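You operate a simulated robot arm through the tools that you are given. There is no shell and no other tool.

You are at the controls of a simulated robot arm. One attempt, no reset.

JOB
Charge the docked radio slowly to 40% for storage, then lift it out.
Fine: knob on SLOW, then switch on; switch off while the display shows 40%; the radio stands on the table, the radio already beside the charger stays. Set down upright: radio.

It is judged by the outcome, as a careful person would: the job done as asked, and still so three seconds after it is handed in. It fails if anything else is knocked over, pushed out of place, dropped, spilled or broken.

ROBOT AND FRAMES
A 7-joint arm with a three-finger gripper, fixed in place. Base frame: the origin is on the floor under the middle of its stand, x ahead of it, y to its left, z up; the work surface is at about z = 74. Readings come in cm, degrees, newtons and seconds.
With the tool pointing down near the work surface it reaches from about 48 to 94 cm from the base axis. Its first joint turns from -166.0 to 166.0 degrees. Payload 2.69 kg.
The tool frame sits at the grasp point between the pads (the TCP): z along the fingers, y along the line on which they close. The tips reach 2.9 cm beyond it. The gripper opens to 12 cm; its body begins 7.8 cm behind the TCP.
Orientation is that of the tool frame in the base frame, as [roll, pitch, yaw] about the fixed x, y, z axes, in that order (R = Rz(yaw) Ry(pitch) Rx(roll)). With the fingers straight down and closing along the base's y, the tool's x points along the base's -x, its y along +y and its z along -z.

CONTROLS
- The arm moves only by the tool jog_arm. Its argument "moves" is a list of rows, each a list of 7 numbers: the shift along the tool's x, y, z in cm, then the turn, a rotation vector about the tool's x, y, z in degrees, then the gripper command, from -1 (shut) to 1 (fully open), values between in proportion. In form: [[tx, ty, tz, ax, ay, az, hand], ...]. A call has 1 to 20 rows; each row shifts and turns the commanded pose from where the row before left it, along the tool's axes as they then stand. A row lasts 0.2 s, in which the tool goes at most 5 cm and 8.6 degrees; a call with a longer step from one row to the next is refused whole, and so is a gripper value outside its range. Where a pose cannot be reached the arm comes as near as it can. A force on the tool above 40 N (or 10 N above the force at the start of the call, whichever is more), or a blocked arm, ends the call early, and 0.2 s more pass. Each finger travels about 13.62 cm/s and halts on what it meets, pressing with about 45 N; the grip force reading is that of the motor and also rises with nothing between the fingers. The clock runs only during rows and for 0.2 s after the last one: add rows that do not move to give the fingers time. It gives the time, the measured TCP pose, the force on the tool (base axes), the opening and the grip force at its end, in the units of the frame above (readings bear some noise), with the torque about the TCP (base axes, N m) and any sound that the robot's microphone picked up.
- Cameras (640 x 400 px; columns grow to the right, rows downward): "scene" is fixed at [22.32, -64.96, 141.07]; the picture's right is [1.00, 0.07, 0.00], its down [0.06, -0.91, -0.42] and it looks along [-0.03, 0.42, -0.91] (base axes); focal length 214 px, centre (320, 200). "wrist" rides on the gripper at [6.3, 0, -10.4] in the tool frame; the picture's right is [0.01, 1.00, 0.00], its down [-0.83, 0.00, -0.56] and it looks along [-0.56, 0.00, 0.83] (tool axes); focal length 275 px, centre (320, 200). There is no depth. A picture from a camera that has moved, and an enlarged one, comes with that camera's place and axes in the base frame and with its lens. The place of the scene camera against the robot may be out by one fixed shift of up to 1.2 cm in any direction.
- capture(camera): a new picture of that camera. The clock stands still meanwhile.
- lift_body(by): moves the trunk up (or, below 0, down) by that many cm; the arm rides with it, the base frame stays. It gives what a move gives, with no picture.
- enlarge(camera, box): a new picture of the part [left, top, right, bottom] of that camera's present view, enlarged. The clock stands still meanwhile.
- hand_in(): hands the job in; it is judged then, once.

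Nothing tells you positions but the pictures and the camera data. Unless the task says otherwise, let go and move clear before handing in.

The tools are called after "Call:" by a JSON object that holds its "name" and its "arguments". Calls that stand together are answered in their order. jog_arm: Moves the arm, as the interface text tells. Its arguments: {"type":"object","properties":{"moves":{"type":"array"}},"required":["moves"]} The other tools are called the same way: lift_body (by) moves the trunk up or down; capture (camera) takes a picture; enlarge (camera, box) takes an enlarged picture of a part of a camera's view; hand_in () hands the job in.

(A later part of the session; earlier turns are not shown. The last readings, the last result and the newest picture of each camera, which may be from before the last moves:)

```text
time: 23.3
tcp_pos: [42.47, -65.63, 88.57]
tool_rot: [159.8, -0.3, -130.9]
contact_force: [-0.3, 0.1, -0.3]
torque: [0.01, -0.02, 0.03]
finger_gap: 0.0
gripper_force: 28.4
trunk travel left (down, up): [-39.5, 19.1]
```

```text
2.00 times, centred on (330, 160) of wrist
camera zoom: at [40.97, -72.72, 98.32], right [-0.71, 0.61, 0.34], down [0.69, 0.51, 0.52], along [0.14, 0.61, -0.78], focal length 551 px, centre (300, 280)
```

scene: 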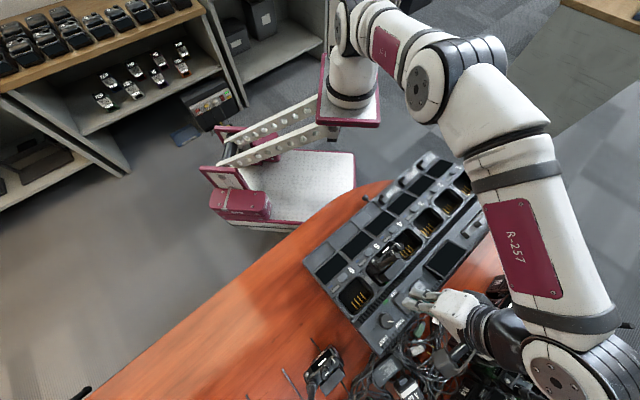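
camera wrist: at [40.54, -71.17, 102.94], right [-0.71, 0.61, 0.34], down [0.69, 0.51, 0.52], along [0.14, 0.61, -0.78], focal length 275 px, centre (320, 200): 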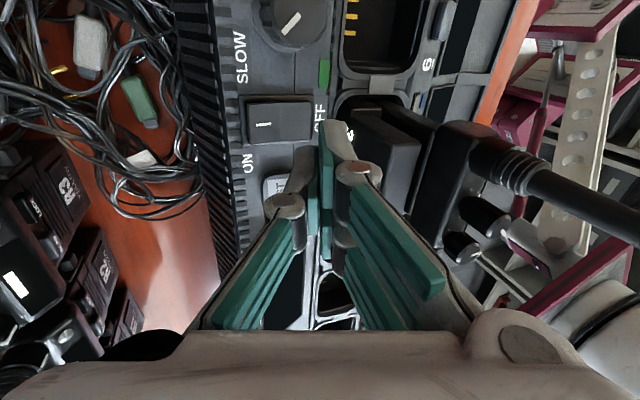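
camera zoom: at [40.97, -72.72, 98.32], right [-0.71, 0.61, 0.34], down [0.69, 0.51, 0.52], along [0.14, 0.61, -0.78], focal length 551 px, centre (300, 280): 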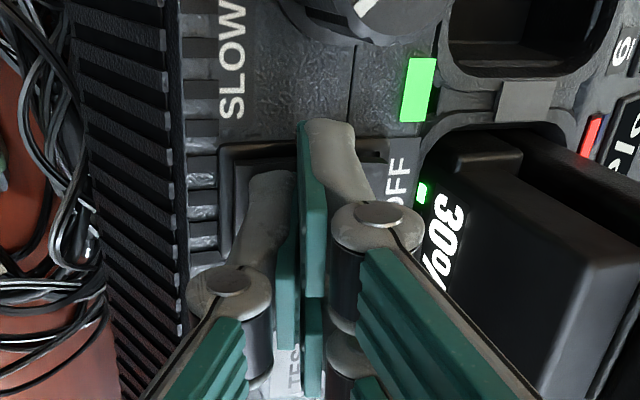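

The power LED lit up bright green, so it's on, and the charge LED is red. I'll look at the displays.

Call:
{"name": "capture", "arguments": {"camera": "wrist"}}

Call:
{"name": "enlarge", "arguments": {"camera": "scene", "box": [300, 150, 500, 350]}}

Call:
{"name": "enlarge", "arguments": {"camera": "scene", "box": [410, 230, 490, 290]}}

```text
taken
camera wrist: at [40.97, -72.72, 98.32], right [-0.71, 0.61, 0.34], down [0.69, 0.51, 0.52], along [0.14, 0.61, -0.78], focal length 275 px, centre (320, 200)
```

wrist: 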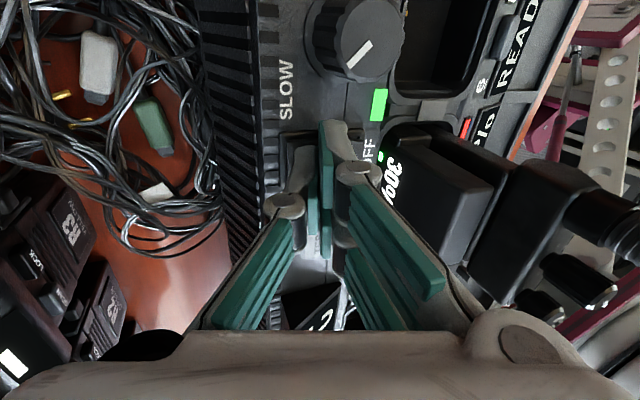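

```text
2.00 times, centred on (400, 250) of scene
camera zoom: at [22.32, -64.96, 141.07], right [1.0, 0.07, 0.0], down [0.06, -0.91, -0.42], along [-0.03, 0.42, -0.91], focal length 429 px, centre (160, 100)
```

zoom: 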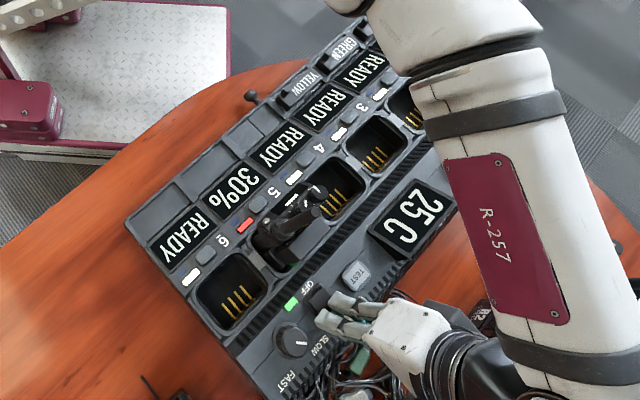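

```text
6.67 times, centred on (450, 260) of scene
camera zoom: at [22.32, -64.96, 141.07], right [1.0, 0.07, 0.0], down [0.06, -0.91, -0.42], along [-0.03, 0.42, -0.91], focal length 1430 px, centre (-547, -200)
```

zoom: 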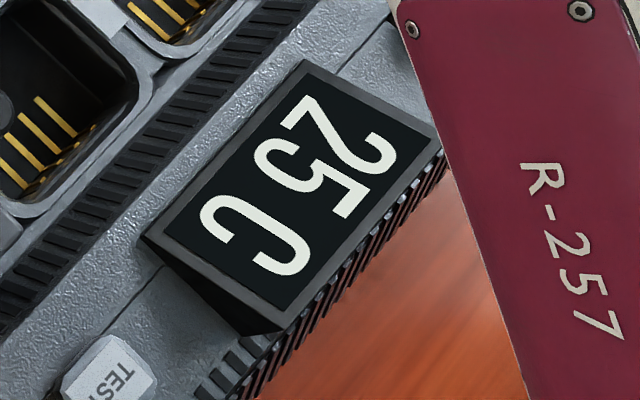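

Power is on: bay 5's window shows 30% (visible to the scene camera), the big screen shows 25 C. Now I'll lift slightly and hover over the OFF half, ready to press.

Call:
{"name": "jog_arm", "arguments": {"moves": [[0, 0.587, -1.595, 0, 0, 0, -1], [-0.25, 2.777, 1.022, 0, 0, 0, -1], [0, 0, 0, 0, 0, 0, -1]]}}

Call:
{"name": "enlarge", "arguments": {"camera": "scene", "box": [300, 180, 460, 340]}}

Call:
{"name": "enlarge", "arguments": {"camera": "wrist", "box": [210, 60, 450, 260]}}

```text
time: 24.1
tcp_pos: [40.39, -63.28, 90.03]
tool_rot: [159.9, -0.2, -130.9]
contact_force: [0.4, -0.5, 0.2]
torque: [0.03, 0.02, 0.01]
finger_gap: 0.0
gripper_force: 28.9
trunk travel left (down, up): [-39.5, 19.1]
```

```text
2.50 times, centred on (380, 260) of scene
camera zoom: at [22.32, -64.96, 141.07], right [1.0, 0.07, 0.0], down [0.06, -0.91, -0.42], along [-0.03, 0.42, -0.91], focal length 536 px, centre (170, 50)
```

zoom: 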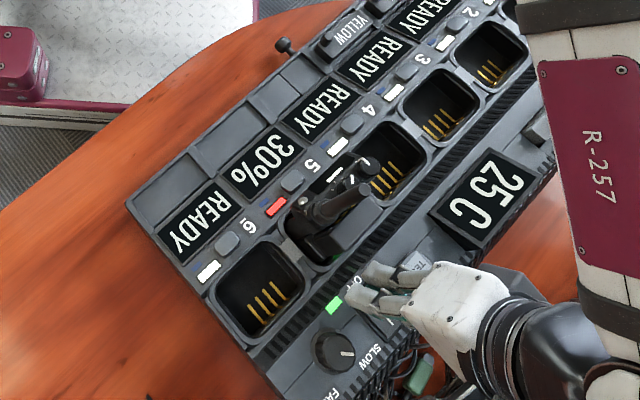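

```text
2.00 times, centred on (330, 160) of wrist
camera zoom: at [38.97, -70.48, 99.94], right [-0.71, 0.61, 0.34], down [0.69, 0.51, 0.52], along [0.14, 0.61, -0.78], focal length 551 px, centre (300, 280)
```

zoom: 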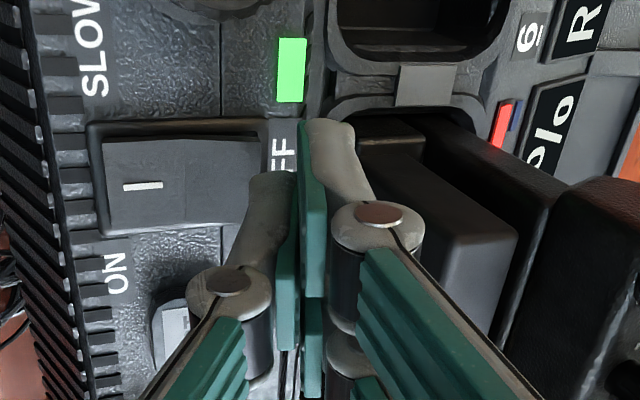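

Hovering over the OFF half; the display still shows 30%. I'll nudge 4 mm toward the pivot for a safer contact and wait a second to gauge the charge rate.

Call:
{"name": "jog_arm", "arguments": {"moves": [[0.03, -0.37, -0.14, 0, 0, 0, -1], [0, 0, 0, 0, 0, 0, -1], [0, 0, 0, 0, 0, 0, -1], [0, 0, 0, 0, 0, 0, -1]]}}

Call:
{"name": "enlarge", "arguments": {"camera": "scene", "box": [340, 210, 420, 270]}}

```text
time: 25.1
tcp_pos: [40.61, -63.64, 90.11]
tool_rot: [159.9, -0.2, -130.9]
contact_force: [0.7, 0.1, -1.0]
torque: [-0.01, -0.01, 0.0]
finger_gap: 0.01
gripper_force: 28.3
trunk travel left (down, up): [-39.5, 19.1]
```

```text
6.67 times, centred on (380, 240) of scene
camera zoom: at [22.32, -64.96, 141.07], right [1.0, 0.07, 0.0], down [0.06, -0.91, -0.42], along [-0.03, 0.42, -0.91], focal length 1430 px, centre (-80, -67)
```

zoom: 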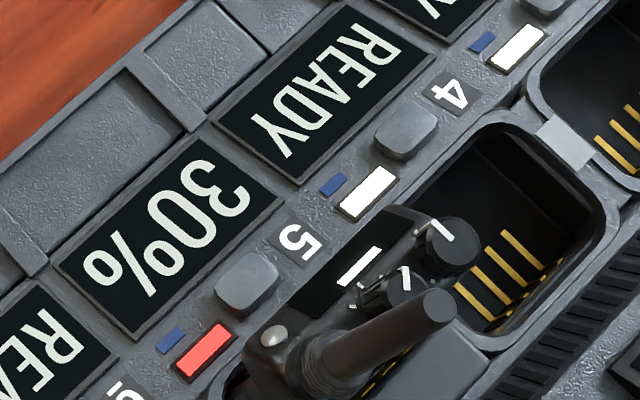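

Still 30% about 2 s after switch-on. I'll wait in short steps.

Call:
{"name": "jog_arm", "arguments": {"moves": [[0, 0, 0, 0, 0, 0, -1], [0, 0, 0, 0, 0, 0, -1], [0, 0, 0, 0, 0, 0, -1], [0, 0, 0, 0, 0, 0, -1], [0, 0, 0, 0, 0, 0, -1], [0, 0, 0, 0, 0, 0, -1], [0, 0, 0, 0, 0, 0, -1], [0, 0, 0, 0, 0, 0, -1], [0, 0, 0, 0, 0, 0, -1]]}}

Call:
{"name": "enlarge", "arguments": {"camera": "scene", "box": [340, 210, 420, 270]}}

```text
time: 27.1
tcp_pos: [40.72, -63.72, 90.09]
tool_rot: [159.9, -0.2, -130.9]
contact_force: [1.1, 0.4, 0.2]
torque: [0.02, 0.01, -0.01]
finger_gap: 0.0
gripper_force: 28.8
trunk travel left (down, up): [-39.5, 19.1]
```

```text
6.67 times, centred on (380, 240) of scene
camera zoom: at [22.32, -64.96, 141.07], right [1.0, 0.07, 0.0], down [0.06, -0.91, -0.42], along [-0.03, 0.42, -0.91], focal length 1430 px, centre (-80, -67)
```

zoom: 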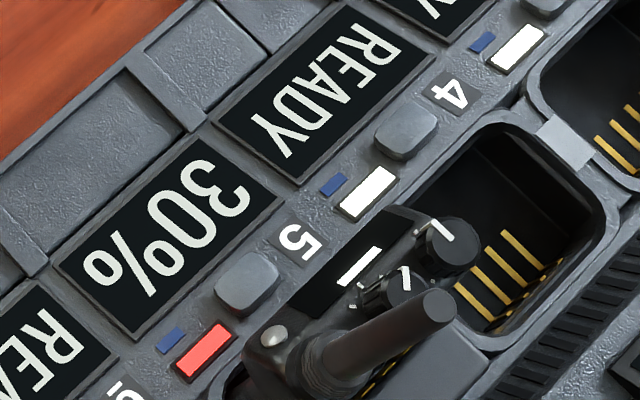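

Still 30%. Continuing to wait in 2-second steps so I don't miss the change.

Call:
{"name": "jog_arm", "arguments": {"moves": [[0, 0, 0, 0, 0, 0, -1], [0, 0, 0, 0, 0, 0, -1], [0, 0, 0, 0, 0, 0, -1], [0, 0, 0, 0, 0, 0, -1], [0, 0, 0, 0, 0, 0, -1], [0, 0, 0, 0, 0, 0, -1], [0, 0, 0, 0, 0, 0, -1], [0, 0, 0, 0, 0, 0, -1], [0, 0, 0, 0, 0, 0, -1]]}}

Call:
{"name": "enlarge", "arguments": {"camera": "scene", "box": [300, 180, 460, 340]}}

```text
time: 29.1
tcp_pos: [40.82, -63.66, 90.05]
tool_rot: [159.8, -0.2, -130.9]
contact_force: [0.8, -0.5, 0.2]
torque: [-0.01, -0.02, -0.04]
finger_gap: 0.01
gripper_force: 28.4
trunk travel left (down, up): [-39.5, 19.1]
```

```text
2.50 times, centred on (380, 260) of scene
camera zoom: at [22.32, -64.96, 141.07], right [1.0, 0.07, 0.0], down [0.06, -0.91, -0.42], along [-0.03, 0.42, -0.91], focal length 536 px, centre (170, 50)
```

zoom: 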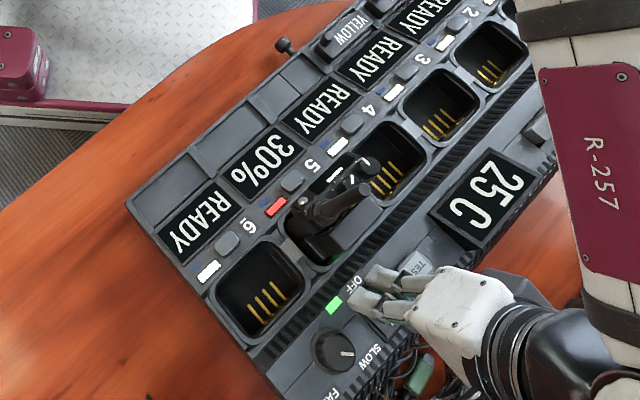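

Still 30% at 6 s; the display may move in larger steps. Waiting on.

Call:
{"name": "jog_arm", "arguments": {"moves": [[0, 0, 0, 0, 0, 0, -1], [0, 0, 0, 0, 0, 0, -1], [0, 0, 0, 0, 0, 0, -1], [0, 0, 0, 0, 0, 0, -1], [0, 0, 0, 0, 0, 0, -1], [0, 0, 0, 0, 0, 0, -1], [0, 0, 0, 0, 0, 0, -1], [0, 0, 0, 0, 0, 0, -1], [0, 0, 0, 0, 0, 0, -1]]}}

Call:
{"name": "enlarge", "arguments": {"camera": "scene", "box": [340, 210, 420, 270]}}

```text
time: 31.1
tcp_pos: [40.68, -63.66, 90.04]
tool_rot: [160.0, -0.1, -131.0]
contact_force: [-0.2, -0.3, 0.3]
torque: [-0.01, 0.0, 0.0]
finger_gap: 0.0
gripper_force: 28.6
trunk travel left (down, up): [-39.5, 19.1]
```

```text
6.67 times, centred on (380, 240) of scene
camera zoom: at [22.32, -64.96, 141.07], right [1.0, 0.07, 0.0], down [0.06, -0.91, -0.42], along [-0.03, 0.42, -0.91], focal length 1430 px, centre (-80, -67)
```

zoom: 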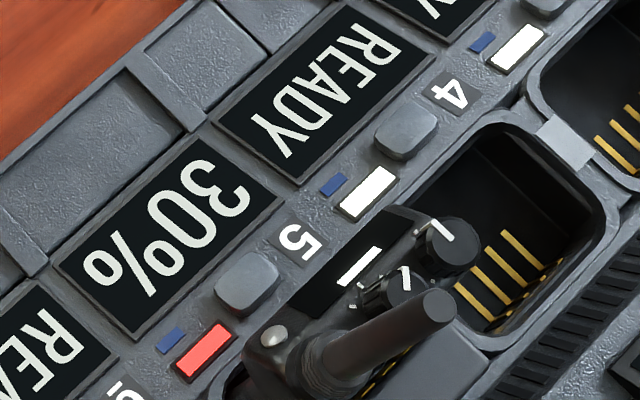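

Still 30% with the red charge light on. I'll keep waiting.

Call:
{"name": "jog_arm", "arguments": {"moves": [[0, 0, 0, 0, 0, 0, -1], [0, 0, 0, 0, 0, 0, -1], [0, 0, 0, 0, 0, 0, -1], [0, 0, 0, 0, 0, 0, -1], [0, 0, 0, 0, 0, 0, -1], [0, 0, 0, 0, 0, 0, -1], [0, 0, 0, 0, 0, 0, -1], [0, 0, 0, 0, 0, 0, -1], [0, 0, 0, 0, 0, 0, -1]]}}

Call:
{"name": "enlarge", "arguments": {"camera": "scene", "box": [300, 180, 460, 340]}}

```text
time: 33.1
tcp_pos: [40.67, -63.68, 90.16]
tool_rot: [159.9, -0.3, -130.9]
contact_force: [0.0, 1.2, -0.4]
torque: [0.0, 0.01, -0.03]
finger_gap: 0.0
gripper_force: 28.8
trunk travel left (down, up): [-39.5, 19.1]
```

```text
2.50 times, centred on (380, 260) of scene
camera zoom: at [22.32, -64.96, 141.07], right [1.0, 0.07, 0.0], down [0.06, -0.91, -0.42], along [-0.03, 0.42, -0.91], focal length 536 px, centre (170, 50)
```

zoom: 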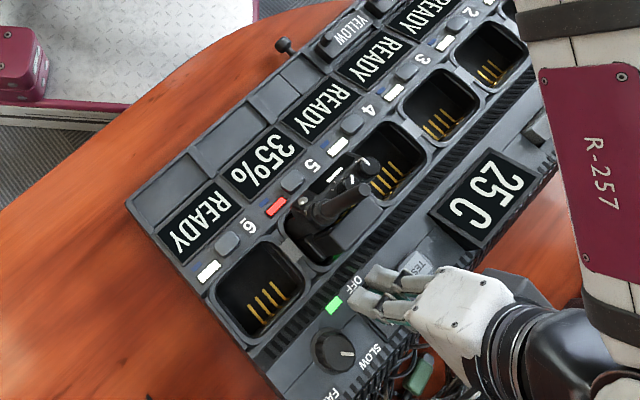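

It moved to 35% between 31 and 33 s, so about 8–10 s per 5% step. I'll keep waiting until 40% shows; then there will be ample time to press OFF.

Call:
{"name": "jog_arm", "arguments": {"moves": [[0, 0, 0, 0, 0, 0, -1], [0, 0, 0, 0, 0, 0, -1], [0, 0, 0, 0, 0, 0, -1], [0, 0, 0, 0, 0, 0, -1], [0, 0, 0, 0, 0, 0, -1], [0, 0, 0, 0, 0, 0, -1], [0, 0, 0, 0, 0, 0, -1], [0, 0, 0, 0, 0, 0, -1], [0, 0, 0, 0, 0, 0, -1], [0, 0, 0, 0, 0, 0, -1], [0, 0, 0, 0, 0, 0, -1], [0, 0, 0, 0, 0, 0, -1], [0, 0, 0, 0, 0, 0, -1], [0, 0, 0, 0, 0, 0, -1], [0, 0, 0, 0, 0, 0, -1], [0, 0, 0, 0, 0, 0, -1], [0, 0, 0, 0, 0, 0, -1], [0, 0, 0, 0, 0, 0, -1], [0, 0, 0, 0, 0, 0, -1]]}}

Call:
{"name": "enlarge", "arguments": {"camera": "scene", "box": [340, 210, 420, 270]}}

```text
time: 37.1
tcp_pos: [40.62, -63.63, 90.26]
tool_rot: [160.0, -0.2, -130.9]
contact_force: [-0.8, 0.4, -0.1]
torque: [0.03, -0.01, 0.02]
finger_gap: 0.01
gripper_force: 28.3
trunk travel left (down, up): [-39.5, 19.1]
```

```text
6.67 times, centred on (380, 240) of scene
camera zoom: at [22.32, -64.96, 141.07], right [1.0, 0.07, 0.0], down [0.06, -0.91, -0.42], along [-0.03, 0.42, -0.91], focal length 1430 px, centre (-80, -67)
```

zoom: 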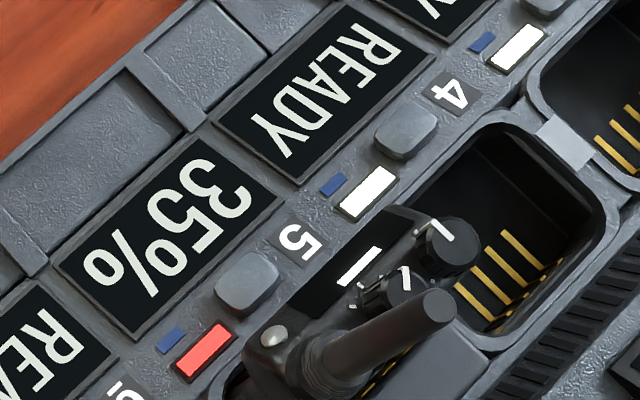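

Still 35% at 37.1 s. Waiting about 2 s more per step.

Call:
{"name": "jog_arm", "arguments": {"moves": [[0, 0, 0, 0, 0, 0, -1], [0, 0, 0, 0, 0, 0, -1], [0, 0, 0, 0, 0, 0, -1], [0, 0, 0, 0, 0, 0, -1], [0, 0, 0, 0, 0, 0, -1], [0, 0, 0, 0, 0, 0, -1], [0, 0, 0, 0, 0, 0, -1], [0, 0, 0, 0, 0, 0, -1], [0, 0, 0, 0, 0, 0, -1]]}}

Call:
{"name": "enlarge", "arguments": {"camera": "scene", "box": [340, 210, 420, 270]}}

```text
time: 39.1
tcp_pos: [40.68, -63.76, 90.09]
tool_rot: [159.8, -0.1, -130.9]
contact_force: [-0.5, 1.2, 0.7]
torque: [0.02, 0.01, 0.03]
finger_gap: 0.02
gripper_force: 28.4
trunk travel left (down, up): [-39.5, 19.1]
```

```text
6.67 times, centred on (380, 240) of scene
camera zoom: at [22.32, -64.96, 141.07], right [1.0, 0.07, 0.0], down [0.06, -0.91, -0.42], along [-0.03, 0.42, -0.91], focal length 1430 px, centre (-80, -67)
```

zoom: 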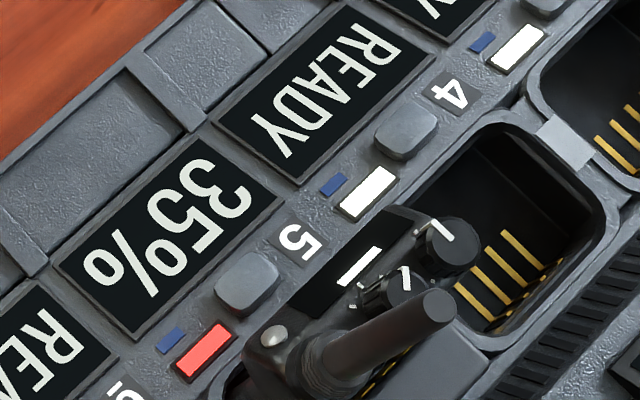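

Call:
{"name": "jog_arm", "arguments": {"moves": [[0, 0, 0, 0, 0, 0, -1], [0, 0, 0, 0, 0, 0, -1], [0, 0, 0, 0, 0, 0, -1], [0, 0, 0, 0, 0, 0, -1], [0, 0, 0, 0, 0, 0, -1], [0, 0, 0, 0, 0, 0, -1], [0, 0, 0, 0, 0, 0, -1], [0, 0, 0, 0, 0, 0, -1], [0, 0, 0, 0, 0, 0, -1]]}}

Call:
{"name": "enlarge", "arguments": {"camera": "scene", "box": [340, 210, 420, 270]}}

```text
time: 41.1
tcp_pos: [40.67, -63.68, 90.04]
tool_rot: [160.0, -0.2, -130.8]
contact_force: [0.4, 0.5, 0.5]
torque: [0.01, 0.04, 0.01]
finger_gap: 0.0
gripper_force: 28.4
trunk travel left (down, up): [-39.5, 19.1]
```

```text
6.67 times, centred on (380, 240) of scene
camera zoom: at [22.32, -64.96, 141.07], right [1.0, 0.07, 0.0], down [0.06, -0.91, -0.42], along [-0.03, 0.42, -0.91], focal length 1430 px, centre (-80, -67)
```

zoom: 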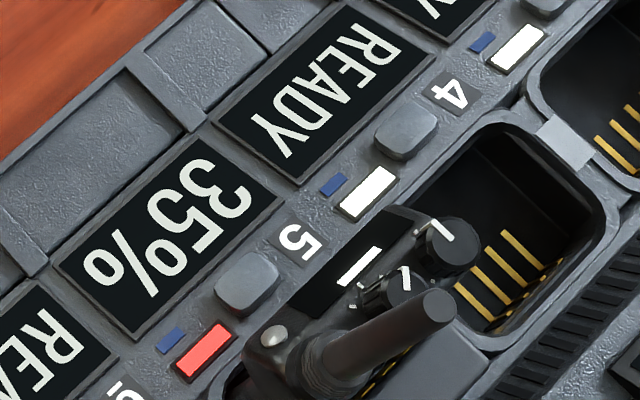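

Still 35% at 41.1 s; the change to 40% should come soon. One more short wait.

Call:
{"name": "jog_arm", "arguments": {"moves": [[0, 0, 0, 0, 0, 0, -1], [0, 0, 0, 0, 0, 0, -1], [0, 0, 0, 0, 0, 0, -1], [0, 0, 0, 0, 0, 0, -1], [0, 0, 0, 0, 0, 0, -1]]}}

Call:
{"name": "enlarge", "arguments": {"camera": "scene", "box": [340, 210, 420, 270]}}

```text
time: 42.3
tcp_pos: [40.6, -63.76, 90.15]
tool_rot: [159.9, -0.2, -130.9]
contact_force: [-0.4, 0.2, 0.0]
torque: [-0.03, 0.01, 0.01]
finger_gap: 0.02
gripper_force: 29.0
trunk travel left (down, up): [-39.5, 19.1]
```

```text
6.67 times, centred on (380, 240) of scene
camera zoom: at [22.32, -64.96, 141.07], right [1.0, 0.07, 0.0], down [0.06, -0.91, -0.42], along [-0.03, 0.42, -0.91], focal length 1430 px, centre (-80, -67)
```

zoom: 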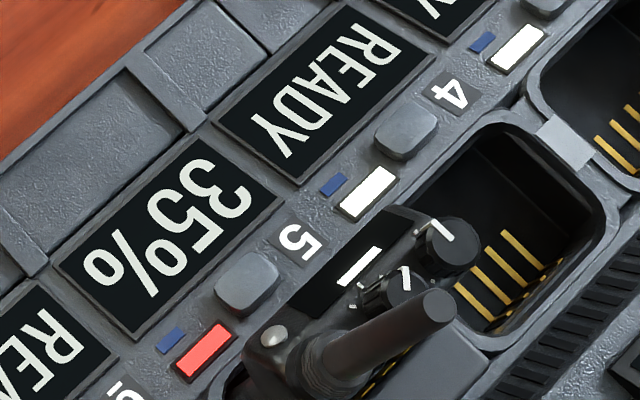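

Call:
{"name": "jog_arm", "arguments": {"moves": [[0, 0, 0, 0, 0, 0, -1], [0, 0, 0, 0, 0, 0, -1], [0, 0, 0, 0, 0, 0, -1], [0, 0, 0, 0, 0, 0, -1], [0, 0, 0, 0, 0, 0, -1]]}}

Call:
{"name": "enlarge", "arguments": {"camera": "scene", "box": [340, 210, 420, 270]}}

```text
time: 43.5
tcp_pos: [40.74, -63.77, 90.01]
tool_rot: [160.0, -0.2, -130.9]
contact_force: [0.4, -0.2, 0.5]
torque: [-0.04, -0.01, 0.01]
finger_gap: 0.02
gripper_force: 28.6
trunk travel left (down, up): [-39.5, 19.1]
```

```text
6.67 times, centred on (380, 240) of scene
camera zoom: at [22.32, -64.96, 141.07], right [1.0, 0.07, 0.0], down [0.06, -0.91, -0.42], along [-0.03, 0.42, -0.91], focal length 1430 px, centre (-80, -67)
```

zoom: 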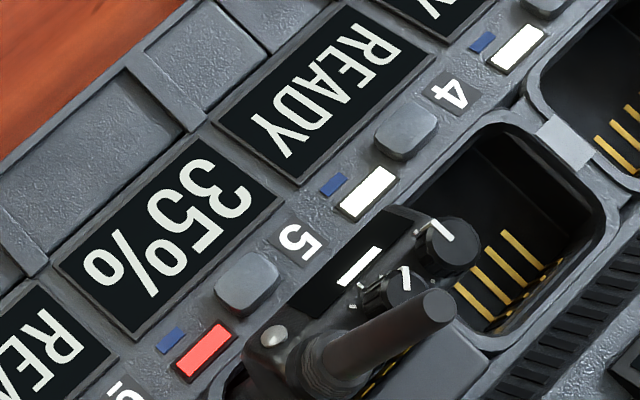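

Still 35% at 43.5 s. Continuing with ~1.5 s steps.

Call:
{"name": "jog_arm", "arguments": {"moves": [[0, 0, 0, 0, 0, 0, -1], [0, 0, 0, 0, 0, 0, -1], [0, 0, 0, 0, 0, 0, -1], [0, 0, 0, 0, 0, 0, -1], [0, 0, 0, 0, 0, 0, -1], [0, 0, 0, 0, 0, 0, -1], [0, 0, 0, 0, 0, 0, -1]]}}

Call:
{"name": "enlarge", "arguments": {"camera": "scene", "box": [340, 210, 420, 270]}}

```text
time: 45.1
tcp_pos: [40.75, -63.65, 90.08]
tool_rot: [159.9, -0.3, -131.0]
contact_force: [-0.3, 0.1, 0.8]
torque: [-0.01, 0.01, 0.04]
finger_gap: 0.02
gripper_force: 28.7
trunk travel left (down, up): [-39.5, 19.1]
```

```text
6.67 times, centred on (380, 240) of scene
camera zoom: at [22.32, -64.96, 141.07], right [1.0, 0.07, 0.0], down [0.06, -0.91, -0.42], along [-0.03, 0.42, -0.91], focal length 1430 px, centre (-80, -67)
```

zoom: 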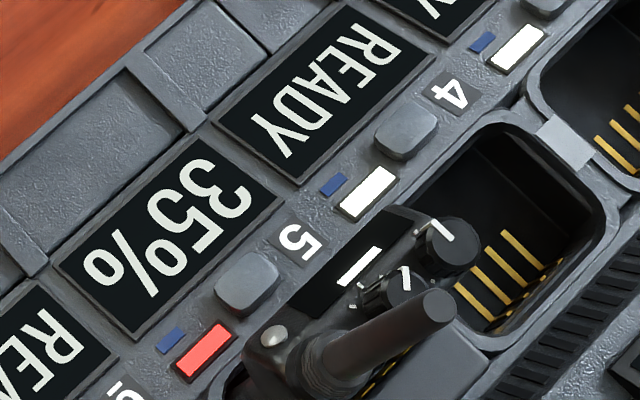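

35% still; the first step was probably a partial one. Continuing.

Call:
{"name": "jog_arm", "arguments": {"moves": [[0, 0, 0, 0, 0, 0, -1], [0, 0, 0, 0, 0, 0, -1], [0, 0, 0, 0, 0, 0, -1], [0, 0, 0, 0, 0, 0, -1], [0, 0, 0, 0, 0, 0, -1], [0, 0, 0, 0, 0, 0, -1], [0, 0, 0, 0, 0, 0, -1], [0, 0, 0, 0, 0, 0, -1], [0, 0, 0, 0, 0, 0, -1]]}}

Call:
{"name": "enlarge", "arguments": {"camera": "scene", "box": [340, 210, 420, 270]}}

```text
time: 47.1
tcp_pos: [40.76, -63.64, 90.1]
tool_rot: [159.8, -0.2, -130.9]
contact_force: [0.6, 0.2, 0.1]
torque: [0.02, -0.02, -0.01]
finger_gap: 0.0
gripper_force: 28.0
trunk travel left (down, up): [-39.5, 19.1]
```

```text
6.67 times, centred on (380, 240) of scene
camera zoom: at [22.32, -64.96, 141.07], right [1.0, 0.07, 0.0], down [0.06, -0.91, -0.42], along [-0.03, 0.42, -0.91], focal length 1430 px, centre (-80, -67)
```

zoom: 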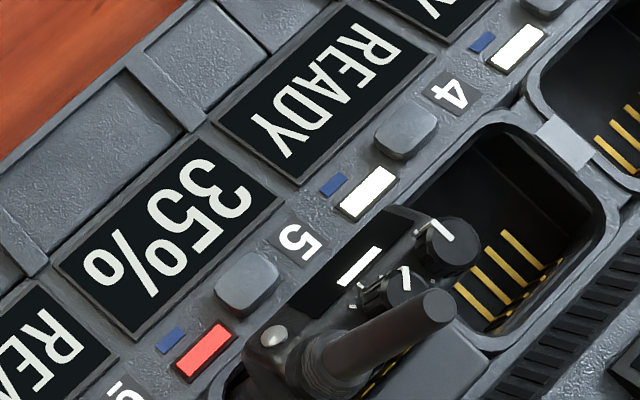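

Call:
{"name": "jog_arm", "arguments": {"moves": [[0, 0, 0, 0, 0, 0, -1], [0, 0, 0, 0, 0, 0, -1], [0, 0, 0, 0, 0, 0, -1], [0, 0, 0, 0, 0, 0, -1], [0, 0, 0, 0, 0, 0, -1], [0, 0, 0, 0, 0, 0, -1], [0, 0, 0, 0, 0, 0, -1], [0, 0, 0, 0, 0, 0, -1], [0, 0, 0, 0, 0, 0, -1]]}}

Call:
{"name": "enlarge", "arguments": {"camera": "scene", "box": [340, 210, 420, 270]}}

```text
time: 49.1
tcp_pos: [40.68, -63.68, 90.02]
tool_rot: [159.8, -0.2, -130.9]
contact_force: [-0.1, 0.0, 0.7]
torque: [-0.01, 0.02, -0.02]
finger_gap: 0.0
gripper_force: 28.9
trunk travel left (down, up): [-39.5, 19.1]
```

```text
6.67 times, centred on (380, 240) of scene
camera zoom: at [22.32, -64.96, 141.07], right [1.0, 0.07, 0.0], down [0.06, -0.91, -0.42], along [-0.03, 0.42, -0.91], focal length 1430 px, centre (-80, -67)
```

zoom: 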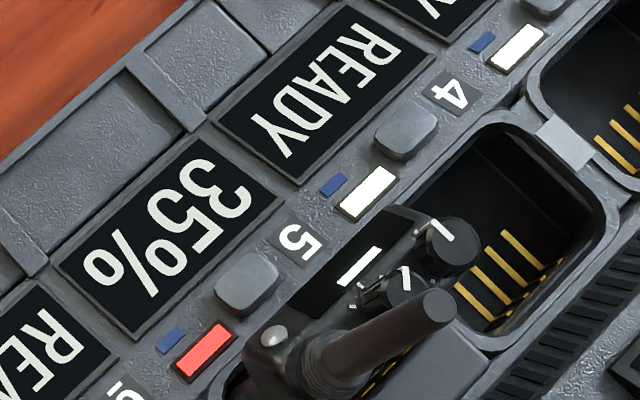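

If the display rounds to the nearest 5%, 35% should last about 18 s, so the change to 40% is near 50 s. Waiting.

Call:
{"name": "jog_arm", "arguments": {"moves": [[0, 0, 0, 0, 0, 0, -1], [0, 0, 0, 0, 0, 0, -1], [0, 0, 0, 0, 0, 0, -1], [0, 0, 0, 0, 0, 0, -1], [0, 0, 0, 0, 0, 0, -1], [0, 0, 0, 0, 0, 0, -1], [0, 0, 0, 0, 0, 0, -1], [0, 0, 0, 0, 0, 0, -1], [0, 0, 0, 0, 0, 0, -1]]}}

Call:
{"name": "enlarge", "arguments": {"camera": "scene", "box": [340, 210, 420, 270]}}

```text
time: 51.1
tcp_pos: [40.64, -63.66, 90.14]
tool_rot: [159.9, -0.2, -130.9]
contact_force: [-0.7, -0.8, -0.2]
torque: [0.0, -0.03, -0.01]
finger_gap: 0.0
gripper_force: 28.5
trunk travel left (down, up): [-39.5, 19.1]
```

```text
6.67 times, centred on (380, 240) of scene
camera zoom: at [22.32, -64.96, 141.07], right [1.0, 0.07, 0.0], down [0.06, -0.91, -0.42], along [-0.03, 0.42, -0.91], focal length 1430 px, centre (-80, -67)
```

zoom: 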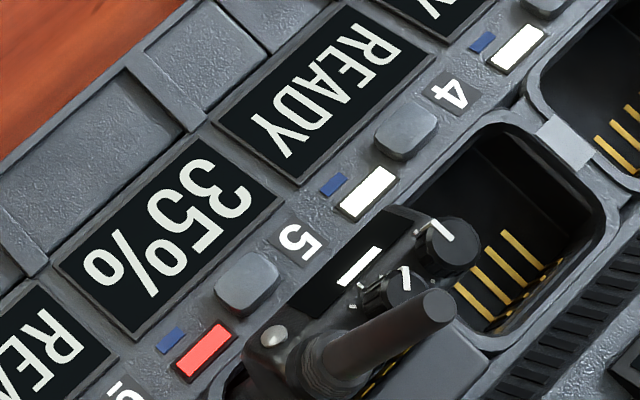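

Call:
{"name": "jog_arm", "arguments": {"moves": [[0, 0, 0, 0, 0, 0, -1], [0, 0, 0, 0, 0, 0, -1], [0, 0, 0, 0, 0, 0, -1], [0, 0, 0, 0, 0, 0, -1], [0, 0, 0, 0, 0, 0, -1], [0, 0, 0, 0, 0, 0, -1], [0, 0, 0, 0, 0, 0, -1], [0, 0, 0, 0, 0, 0, -1], [0, 0, 0, 0, 0, 0, -1]]}}

Call:
{"name": "enlarge", "arguments": {"camera": "scene", "box": [340, 210, 420, 270]}}

```text
time: 53.1
tcp_pos: [40.78, -63.67, 90.12]
tool_rot: [159.9, -0.2, -130.9]
contact_force: [0.7, -0.1, -0.1]
torque: [0.01, 0.02, 0.05]
finger_gap: 0.0
gripper_force: 28.4
trunk travel left (down, up): [-39.5, 19.1]
```

```text
6.67 times, centred on (380, 240) of scene
camera zoom: at [22.32, -64.96, 141.07], right [1.0, 0.07, 0.0], down [0.06, -0.91, -0.42], along [-0.03, 0.42, -0.91], focal length 1430 px, centre (-80, -67)
```

zoom: 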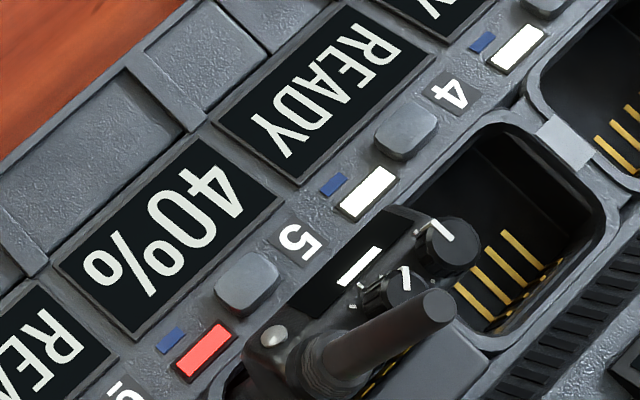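

The display shows 40%. Pressing the OFF end now.

Call:
{"name": "jog_arm", "arguments": {"moves": [[0, -0.206, 0.563, 0, 0, 0, -1], [0, -0.137, 0.375, 0, 0, 0, -1], [0, -0.137, 0.375, 0, 0, 0, -1], [0, 0, 0, 0, 0, 0, -1]]}}

Call:
{"name": "enlarge", "arguments": {"camera": "scene", "box": [300, 180, 460, 340]}}

Call:
{"name": "enlarge", "arguments": {"camera": "wrist", "box": [210, 60, 450, 260]}}

```text
time: 54.1
tcp_pos: [40.6, -63.77, 88.59]
tool_rot: [160.0, -0.2, -130.8]
contact_force: [1.4, -0.4, -0.4]
torque: [-0.02, 0.0, 0.0]
finger_gap: 0.01
gripper_force: 29.4
trunk travel left (down, up): [-39.5, 19.1]
```

```text
2.50 times, centred on (380, 260) of scene
camera zoom: at [22.32, -64.96, 141.07], right [1.0, 0.07, 0.0], down [0.06, -0.91, -0.42], along [-0.03, 0.42, -0.91], focal length 536 px, centre (170, 50)
```

zoom: 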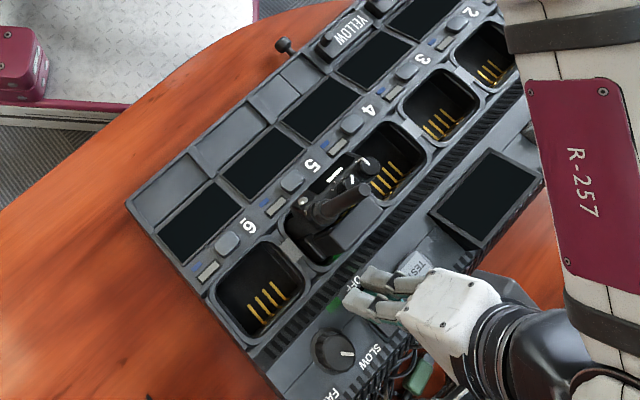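

```text
2.00 times, centred on (330, 160) of wrist
camera zoom: at [39.19, -70.84, 98.45], right [-0.71, 0.61, 0.34], down [0.69, 0.51, 0.52], along [0.14, 0.61, -0.78], focal length 551 px, centre (300, 280)
```

zoom: 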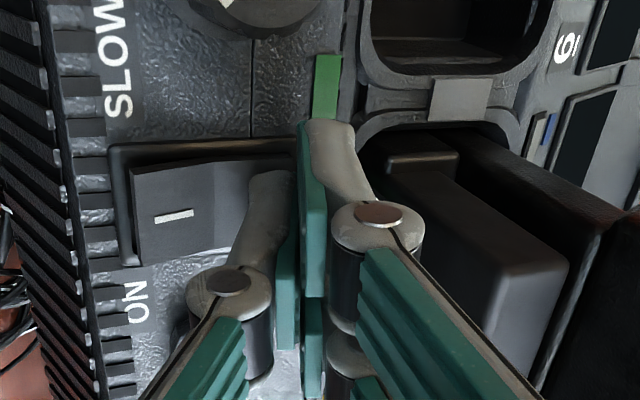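

The power LED and all displays went dark – switched off while showing 40%. Now I'll rise, untilt and look over the docked radio to plan the lift.

Call:
{"name": "jog_arm", "arguments": {"moves": [[0, 0.69, -1.88, 0, 0, 0, -1], [0, 1.38, -3.754, 0, 0, 0, -1], [0, 1.38, -3.754, 0, 0, 0, -1], [0, 1.38, -3.754, 0, 0, 0, -1], [0, 0, 0, 6.67, 0, 0, -1], [0, 0, 0, 6.67, 0, 0, -1], [0, 0, 0, 6.67, 0, 0, -1], [0, 0, -3, 0, 0, 0, -1], [0, 0, 0, 0, 0, 0, -1]]}}

Call:
{"name": "capture", "arguments": {"camera": "wrist"}}

Call:
{"name": "enlarge", "arguments": {"camera": "scene", "box": [300, 180, 460, 340]}}

```text
time: 56.1
tcp_pos: [40.7, -63.64, 105.69]
tool_rot: [179.9, -0.1, -130.9]
contact_force: [-0.4, 0.4, -1.3]
torque: [-0.01, 0.0, -0.04]
finger_gap: 0.0
gripper_force: 28.8
trunk travel left (down, up): [-39.5, 19.1]
```

```text
taken
camera wrist: at [36.54, -68.41, 116.1], right [-0.76, 0.65, 0.0], down [0.54, 0.63, 0.55], along [0.36, 0.42, -0.83], focal length 275 px, centre (320, 200)
```

wrist: 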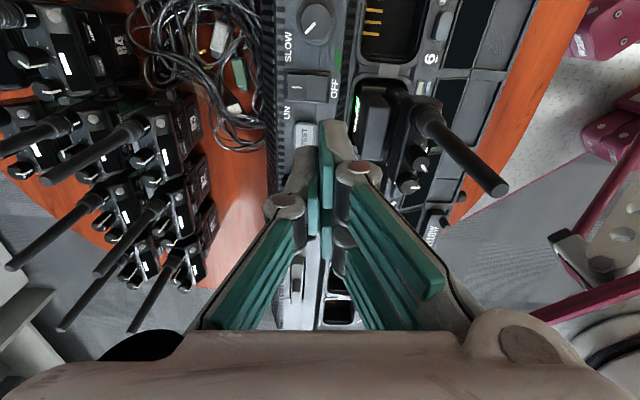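

```text
2.50 times, centred on (380, 260) of scene
camera zoom: at [22.32, -64.96, 141.07], right [1.0, 0.07, 0.0], down [0.06, -0.91, -0.42], along [-0.03, 0.42, -0.91], focal length 536 px, centre (170, 50)
```

zoom: 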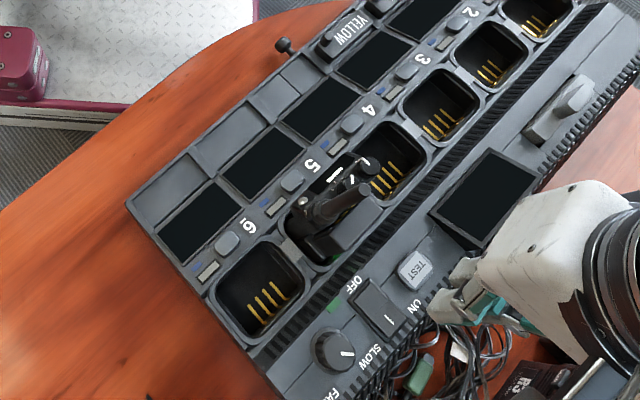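

Everything off, knob on SLOW. I'll enlarge the docked radio from this viewpoint.

Call:
{"name": "enlarge", "arguments": {"camera": "wrist", "box": [330, 60, 530, 220]}}

Call:
{"name": "enlarge", "arguments": {"camera": "scene", "box": [350, 210, 430, 270]}}

```text
2.50 times, centred on (430, 140) of wrist
camera zoom: at [36.54, -68.41, 116.1], right [-0.76, 0.65, 0.0], down [0.54, 0.63, 0.55], along [0.36, 0.42, -0.83], focal length 688 px, centre (45, 350)
```

zoom: 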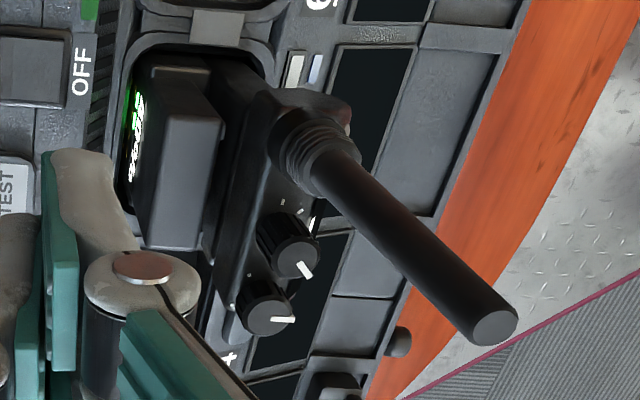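

```text
6.67 times, centred on (390, 240) of scene
camera zoom: at [22.32, -64.96, 141.07], right [1.0, 0.07, 0.0], down [0.06, -0.91, -0.42], along [-0.03, 0.42, -0.91], focal length 1430 px, centre (-147, -67)
```

zoom: 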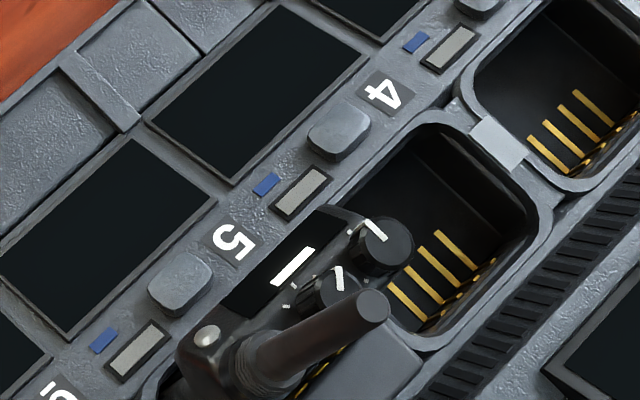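

The docked radio: block front face near e2≈−5.8 from the switch, body back about 6 cm behind, antenna on the bay‑6 end, about 79.4 cm bottom height. I'll prepare a tilted grasp: palm leaning toward the far end of the charger (away from the antenna), fingers closing front-to-back. First to a hover well above the antenna.

Call:
{"name": "jog_arm", "arguments": {"moves": [[0, 0, -3.3, 0, 0, 0, -1], [0, 0, -3.0, 0, 0, 0, -0.4], [-2.45, 3.61, 0, 0, 0, 0, 0.1], [-2.45, 3.61, 0, 0, 0, 0, 0.4], [0, 0, 0, 0, 0, 4.1, 0.4], [0, 0, 0, 0, 8, 0, 0.4], [0, 0, 0, 0, 8, 0, 0.4], [0, 0, 0, 0, 8, 0, 0.4], [0, 0, 0, 0, 8, 0, 0.4], [0, 0, 0, 0, 8, 0, 0.4], [0, 0, 0, 0, 0, 0, 0.4]]}}

Call:
{"name": "capture", "arguments": {"camera": "wrist"}}

Call:
{"name": "capture", "arguments": {"camera": "scene"}}

```text
time: 58.5
tcp_pos: [38.49, -55.22, 111.97]
tool_rot: [179.9, -40.3, -134.9]
contact_force: [0.3, -0.6, 0.6]
torque: [0.01, -0.01, 0.0]
finger_gap: 8.4
gripper_force: 0.0
trunk travel left (down, up): [-39.5, 19.1]
```

```text
taken
camera wrist: at [39.8, -53.86, 124.13], right [-0.71, 0.7, 0.01], down [0.7, 0.71, -0.11], along [-0.08, -0.08, -0.99], focal length 275 px, centre (320, 200)
```

wrist: 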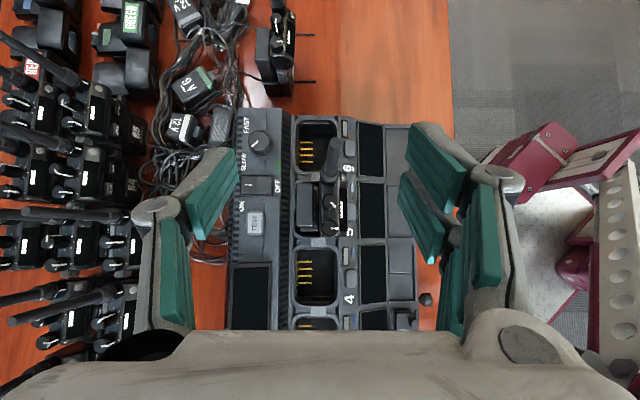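

```text
taken
```

scene: 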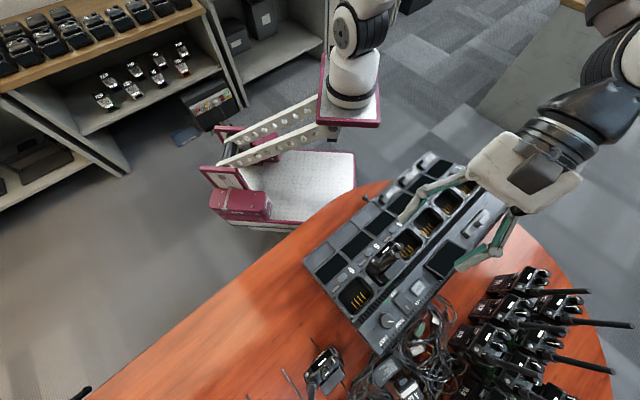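

The pose is reached and the camera looks almost straight down on the radio — ideal for measuring. Enlarging.

Call:
{"name": "enlarge", "arguments": {"camera": "wrist", "box": [270, 110, 390, 240]}}

Call:
{"name": "enlarge", "arguments": {"camera": "scene", "box": [340, 120, 580, 320]}}

```text
3.08 times, centred on (330, 175) of wrist
camera zoom: at [39.8, -53.86, 124.13], right [-0.71, 0.7, 0.01], down [0.7, 0.71, -0.11], along [-0.08, -0.08, -0.99], focal length 847 px, centre (289, 277)
```

zoom: 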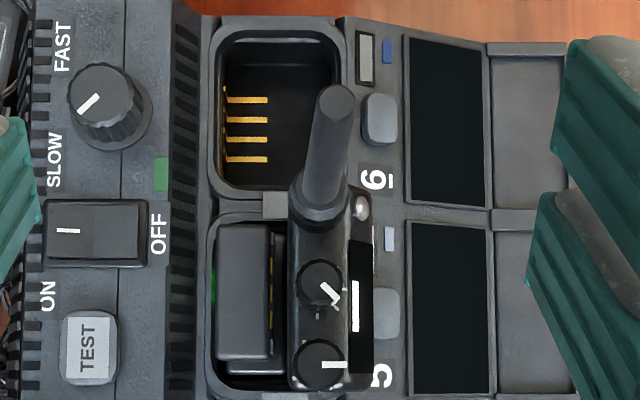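

```text
2.00 times, centred on (460, 220) of scene
camera zoom: at [22.32, -64.96, 141.07], right [1.0, 0.07, 0.0], down [0.06, -0.91, -0.42], along [-0.03, 0.42, -0.91], focal length 429 px, centre (40, 160)
```

zoom: 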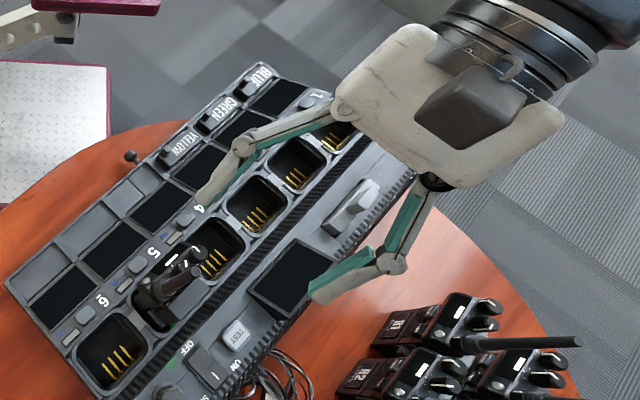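

Top-down measurements: the radio's gripping depth runs from e2≈−5.8 to −12.0 (about 6.2 cm), so I'm centred within 0.2 cm. Descending vertically part way.

Call:
{"name": "jog_arm", "arguments": {"moves": [[0, 0.15, 0, 0, 0, 0, 0.4], [-2.4255, 0, 2.86, 0, 0, 0, 0.4], [-2.4255, 0, 2.86, 0, 0, 0, 0.4], [-2.4255, 0, 2.86, 0, 0, 0, 0.4], [-1.94, 0, 2.288, 0, 0, 0, 0.4], [0, 0, 0, 0, 0, 0, 0.4]]}}

Call:
{"name": "capture", "arguments": {"camera": "wrist"}}

Call:
{"name": "enlarge", "arguments": {"camera": "scene", "box": [340, 120, 580, 320]}}

```text
time: 59.9
tcp_pos: [38.59, -55.21, 97.67]
tool_rot: [179.8, -40.2, -134.9]
contact_force: [-0.3, -1.0, -0.6]
torque: [0.0, 0.03, 0.03]
finger_gap: 8.38
gripper_force: 0.0
trunk travel left (down, up): [-39.5, 19.1]
```

```text
taken
camera wrist: at [39.8, -53.79, 109.72], right [-0.71, 0.7, 0.0], down [0.7, 0.71, -0.11], along [-0.08, -0.08, -0.99], focal length 275 px, centre (320, 200)
```

wrist: 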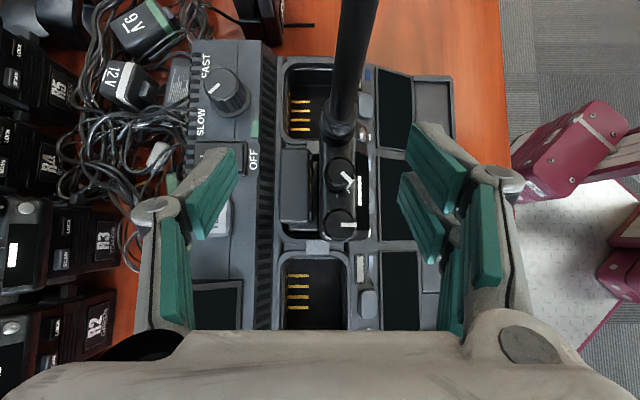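

```text
2.00 times, centred on (460, 220) of scene
camera zoom: at [22.32, -64.96, 141.07], right [1.0, 0.07, 0.0], down [0.06, -0.91, -0.42], along [-0.03, 0.42, -0.91], focal length 429 px, centre (40, 160)
```

zoom: 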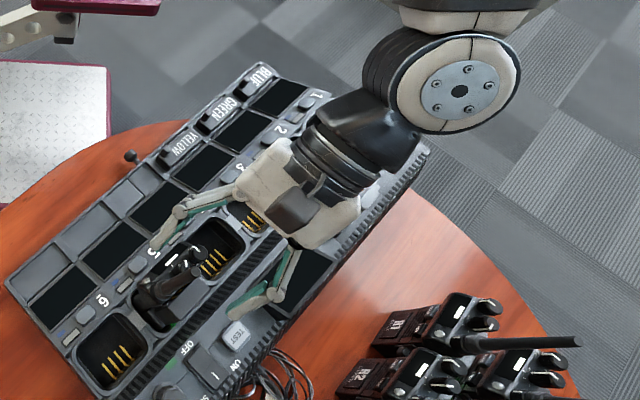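

The radio is well centred between the fingers and the antenna clears the palm. Descending to grasp height.

Call:
{"name": "jog_arm", "arguments": {"moves": [[-1.617, 0, 1.907, 0, 0, 0, 0.4], [-1.617, 0, 1.907, 0, 0, 0, 0.4], [-1.035, 0, 1.22, 0, 0, 0, 0.4], [-0.65, 0, 0.763, 0, 0, 0, 0.4], [0, 0, 0, 0, 0, 0, 0.4]]}}

Call:
{"name": "capture", "arguments": {"camera": "wrist"}}

Call:
{"name": "enlarge", "arguments": {"camera": "scene", "box": [340, 160, 500, 320]}}

```text
time: 61.1
tcp_pos: [38.27, -55.12, 90.3]
tool_rot: [179.8, -40.1, -134.8]
contact_force: [-0.1, 0.9, 0.2]
torque: [0.02, -0.01, 0.0]
finger_gap: 8.42
gripper_force: 0.1
trunk travel left (down, up): [-39.5, 19.1]
```

```text
taken
camera wrist: at [39.65, -53.71, 102.29], right [-0.71, 0.7, 0.01], down [0.7, 0.71, -0.11], along [-0.08, -0.08, -0.99], focal length 275 px, centre (320, 200)
```

wrist: 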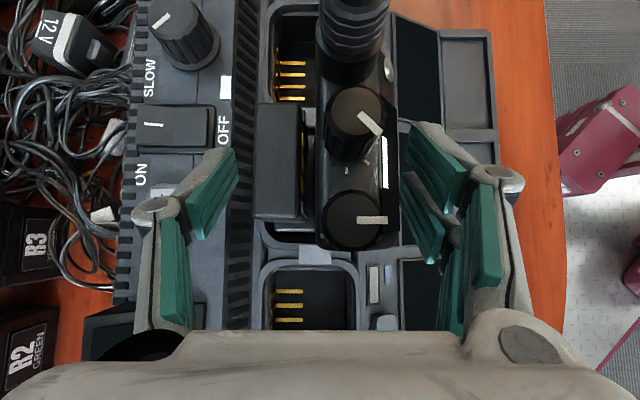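

```text
2.50 times, centred on (420, 240) of scene
camera zoom: at [22.32, -64.96, 141.07], right [1.0, 0.07, 0.0], down [0.06, -0.91, -0.42], along [-0.03, 0.42, -0.91], focal length 536 px, centre (70, 100)
```

zoom: 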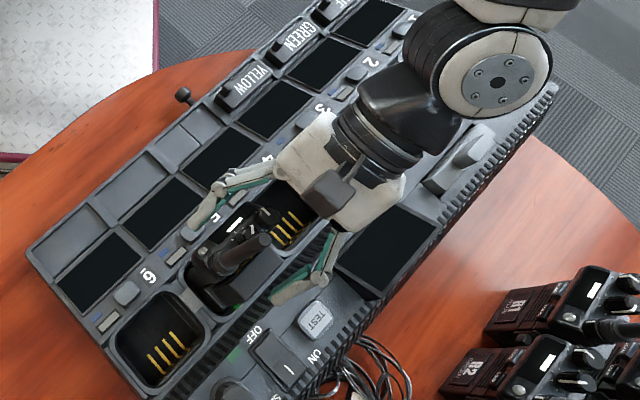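

Fingers straddle the radio symmetrically. Closing on it now.

Call:
{"name": "jog_arm", "arguments": {"moves": [[-0.13, 0, 0.15, 0, 0, 0, 0.25], [0, 0, 0, 0, 0, 0, 0.1], [0, 0, 0, 0, 0, 0, -0.05], [0, 0, 0, 0, 0, 0, -0.3], [0, 0, 0, 0, 0, 0, -0.3]]}}

Call:
{"name": "capture", "arguments": {"camera": "wrist"}}

Call:
{"name": "enlarge", "arguments": {"camera": "scene", "box": [340, 160, 500, 320]}}

```text
time: 62.3
tcp_pos: [38.35, -55.14, 90.09]
tool_rot: [179.9, -40.2, -134.9]
contact_force: [2.1, -1.2, 2.9]
torque: [-0.34, -0.3, 0.08]
finger_gap: 5.84
gripper_force: 45.1
trunk travel left (down, up): [-39.5, 19.1]
```

```text
taken
camera wrist: at [39.66, -53.72, 102.14], right [-0.71, 0.7, 0.0], down [0.7, 0.71, -0.11], along [-0.08, -0.08, -0.99], focal length 275 px, centre (320, 200)
```

wrist: 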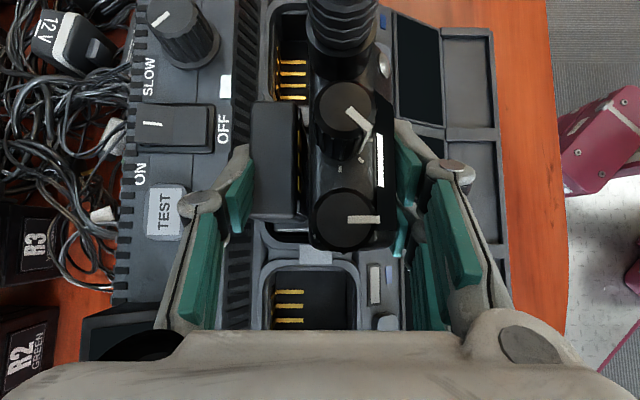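

```text
2.50 times, centred on (420, 240) of scene
camera zoom: at [22.32, -64.96, 141.07], right [1.0, 0.07, 0.0], down [0.06, -0.91, -0.42], along [-0.03, 0.42, -0.91], focal length 536 px, centre (70, 100)
```

zoom: 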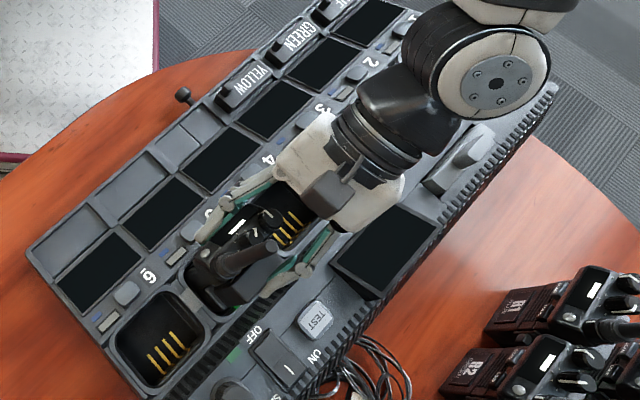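

Gripped at 5.8 cm with 45 N. Lifting slowly straight up first 3 cm to see that the radio comes along.

Call:
{"name": "jog_arm", "arguments": {"moves": [[0.323, 0, -0.381, 0, 0, 0, -0.3], [0.647, 0, -0.763, 0, 0, 0, -0.3], [0.97, 0, -1.144, 0, 0, 0, -0.3], [0, 0, 0, 0, 0, 0, -0.3]]}}

Call:
{"name": "capture", "arguments": {"camera": "wrist"}}

Call:
{"name": "enlarge", "arguments": {"camera": "scene", "box": [340, 160, 500, 320]}}

```text
time: 63.3
tcp_pos: [38.36, -54.98, 93.19]
tool_rot: [179.8, -40.1, -134.9]
contact_force: [0.5, -1.7, -1.5]
torque: [-0.17, -0.15, -0.03]
finger_gap: 5.71
gripper_force: 45.0
trunk travel left (down, up): [-39.5, 19.1]
```

```text
taken
camera wrist: at [39.62, -53.68, 105.15], right [-0.71, 0.7, 0.01], down [0.7, 0.71, -0.11], along [-0.08, -0.08, -0.99], focal length 275 px, centre (320, 200)
```

wrist: 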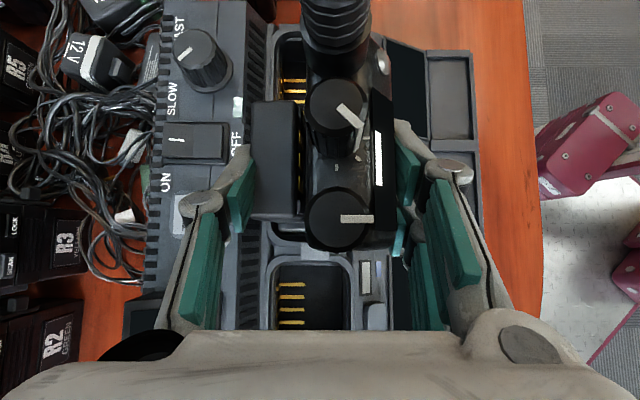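

```text
2.50 times, centred on (420, 240) of scene
camera zoom: at [22.32, -64.96, 141.07], right [1.0, 0.07, 0.0], down [0.06, -0.91, -0.42], along [-0.03, 0.42, -0.91], focal length 536 px, centre (70, 100)
```

zoom: 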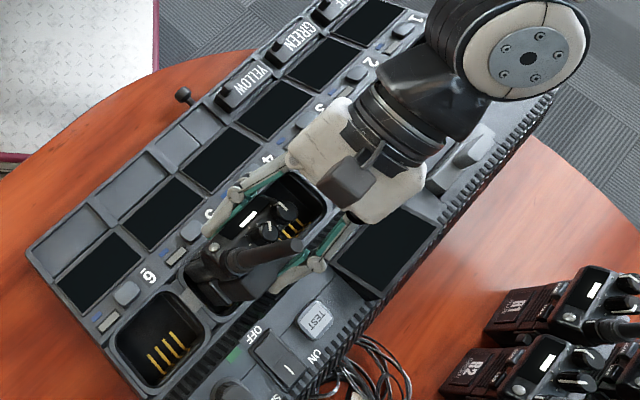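

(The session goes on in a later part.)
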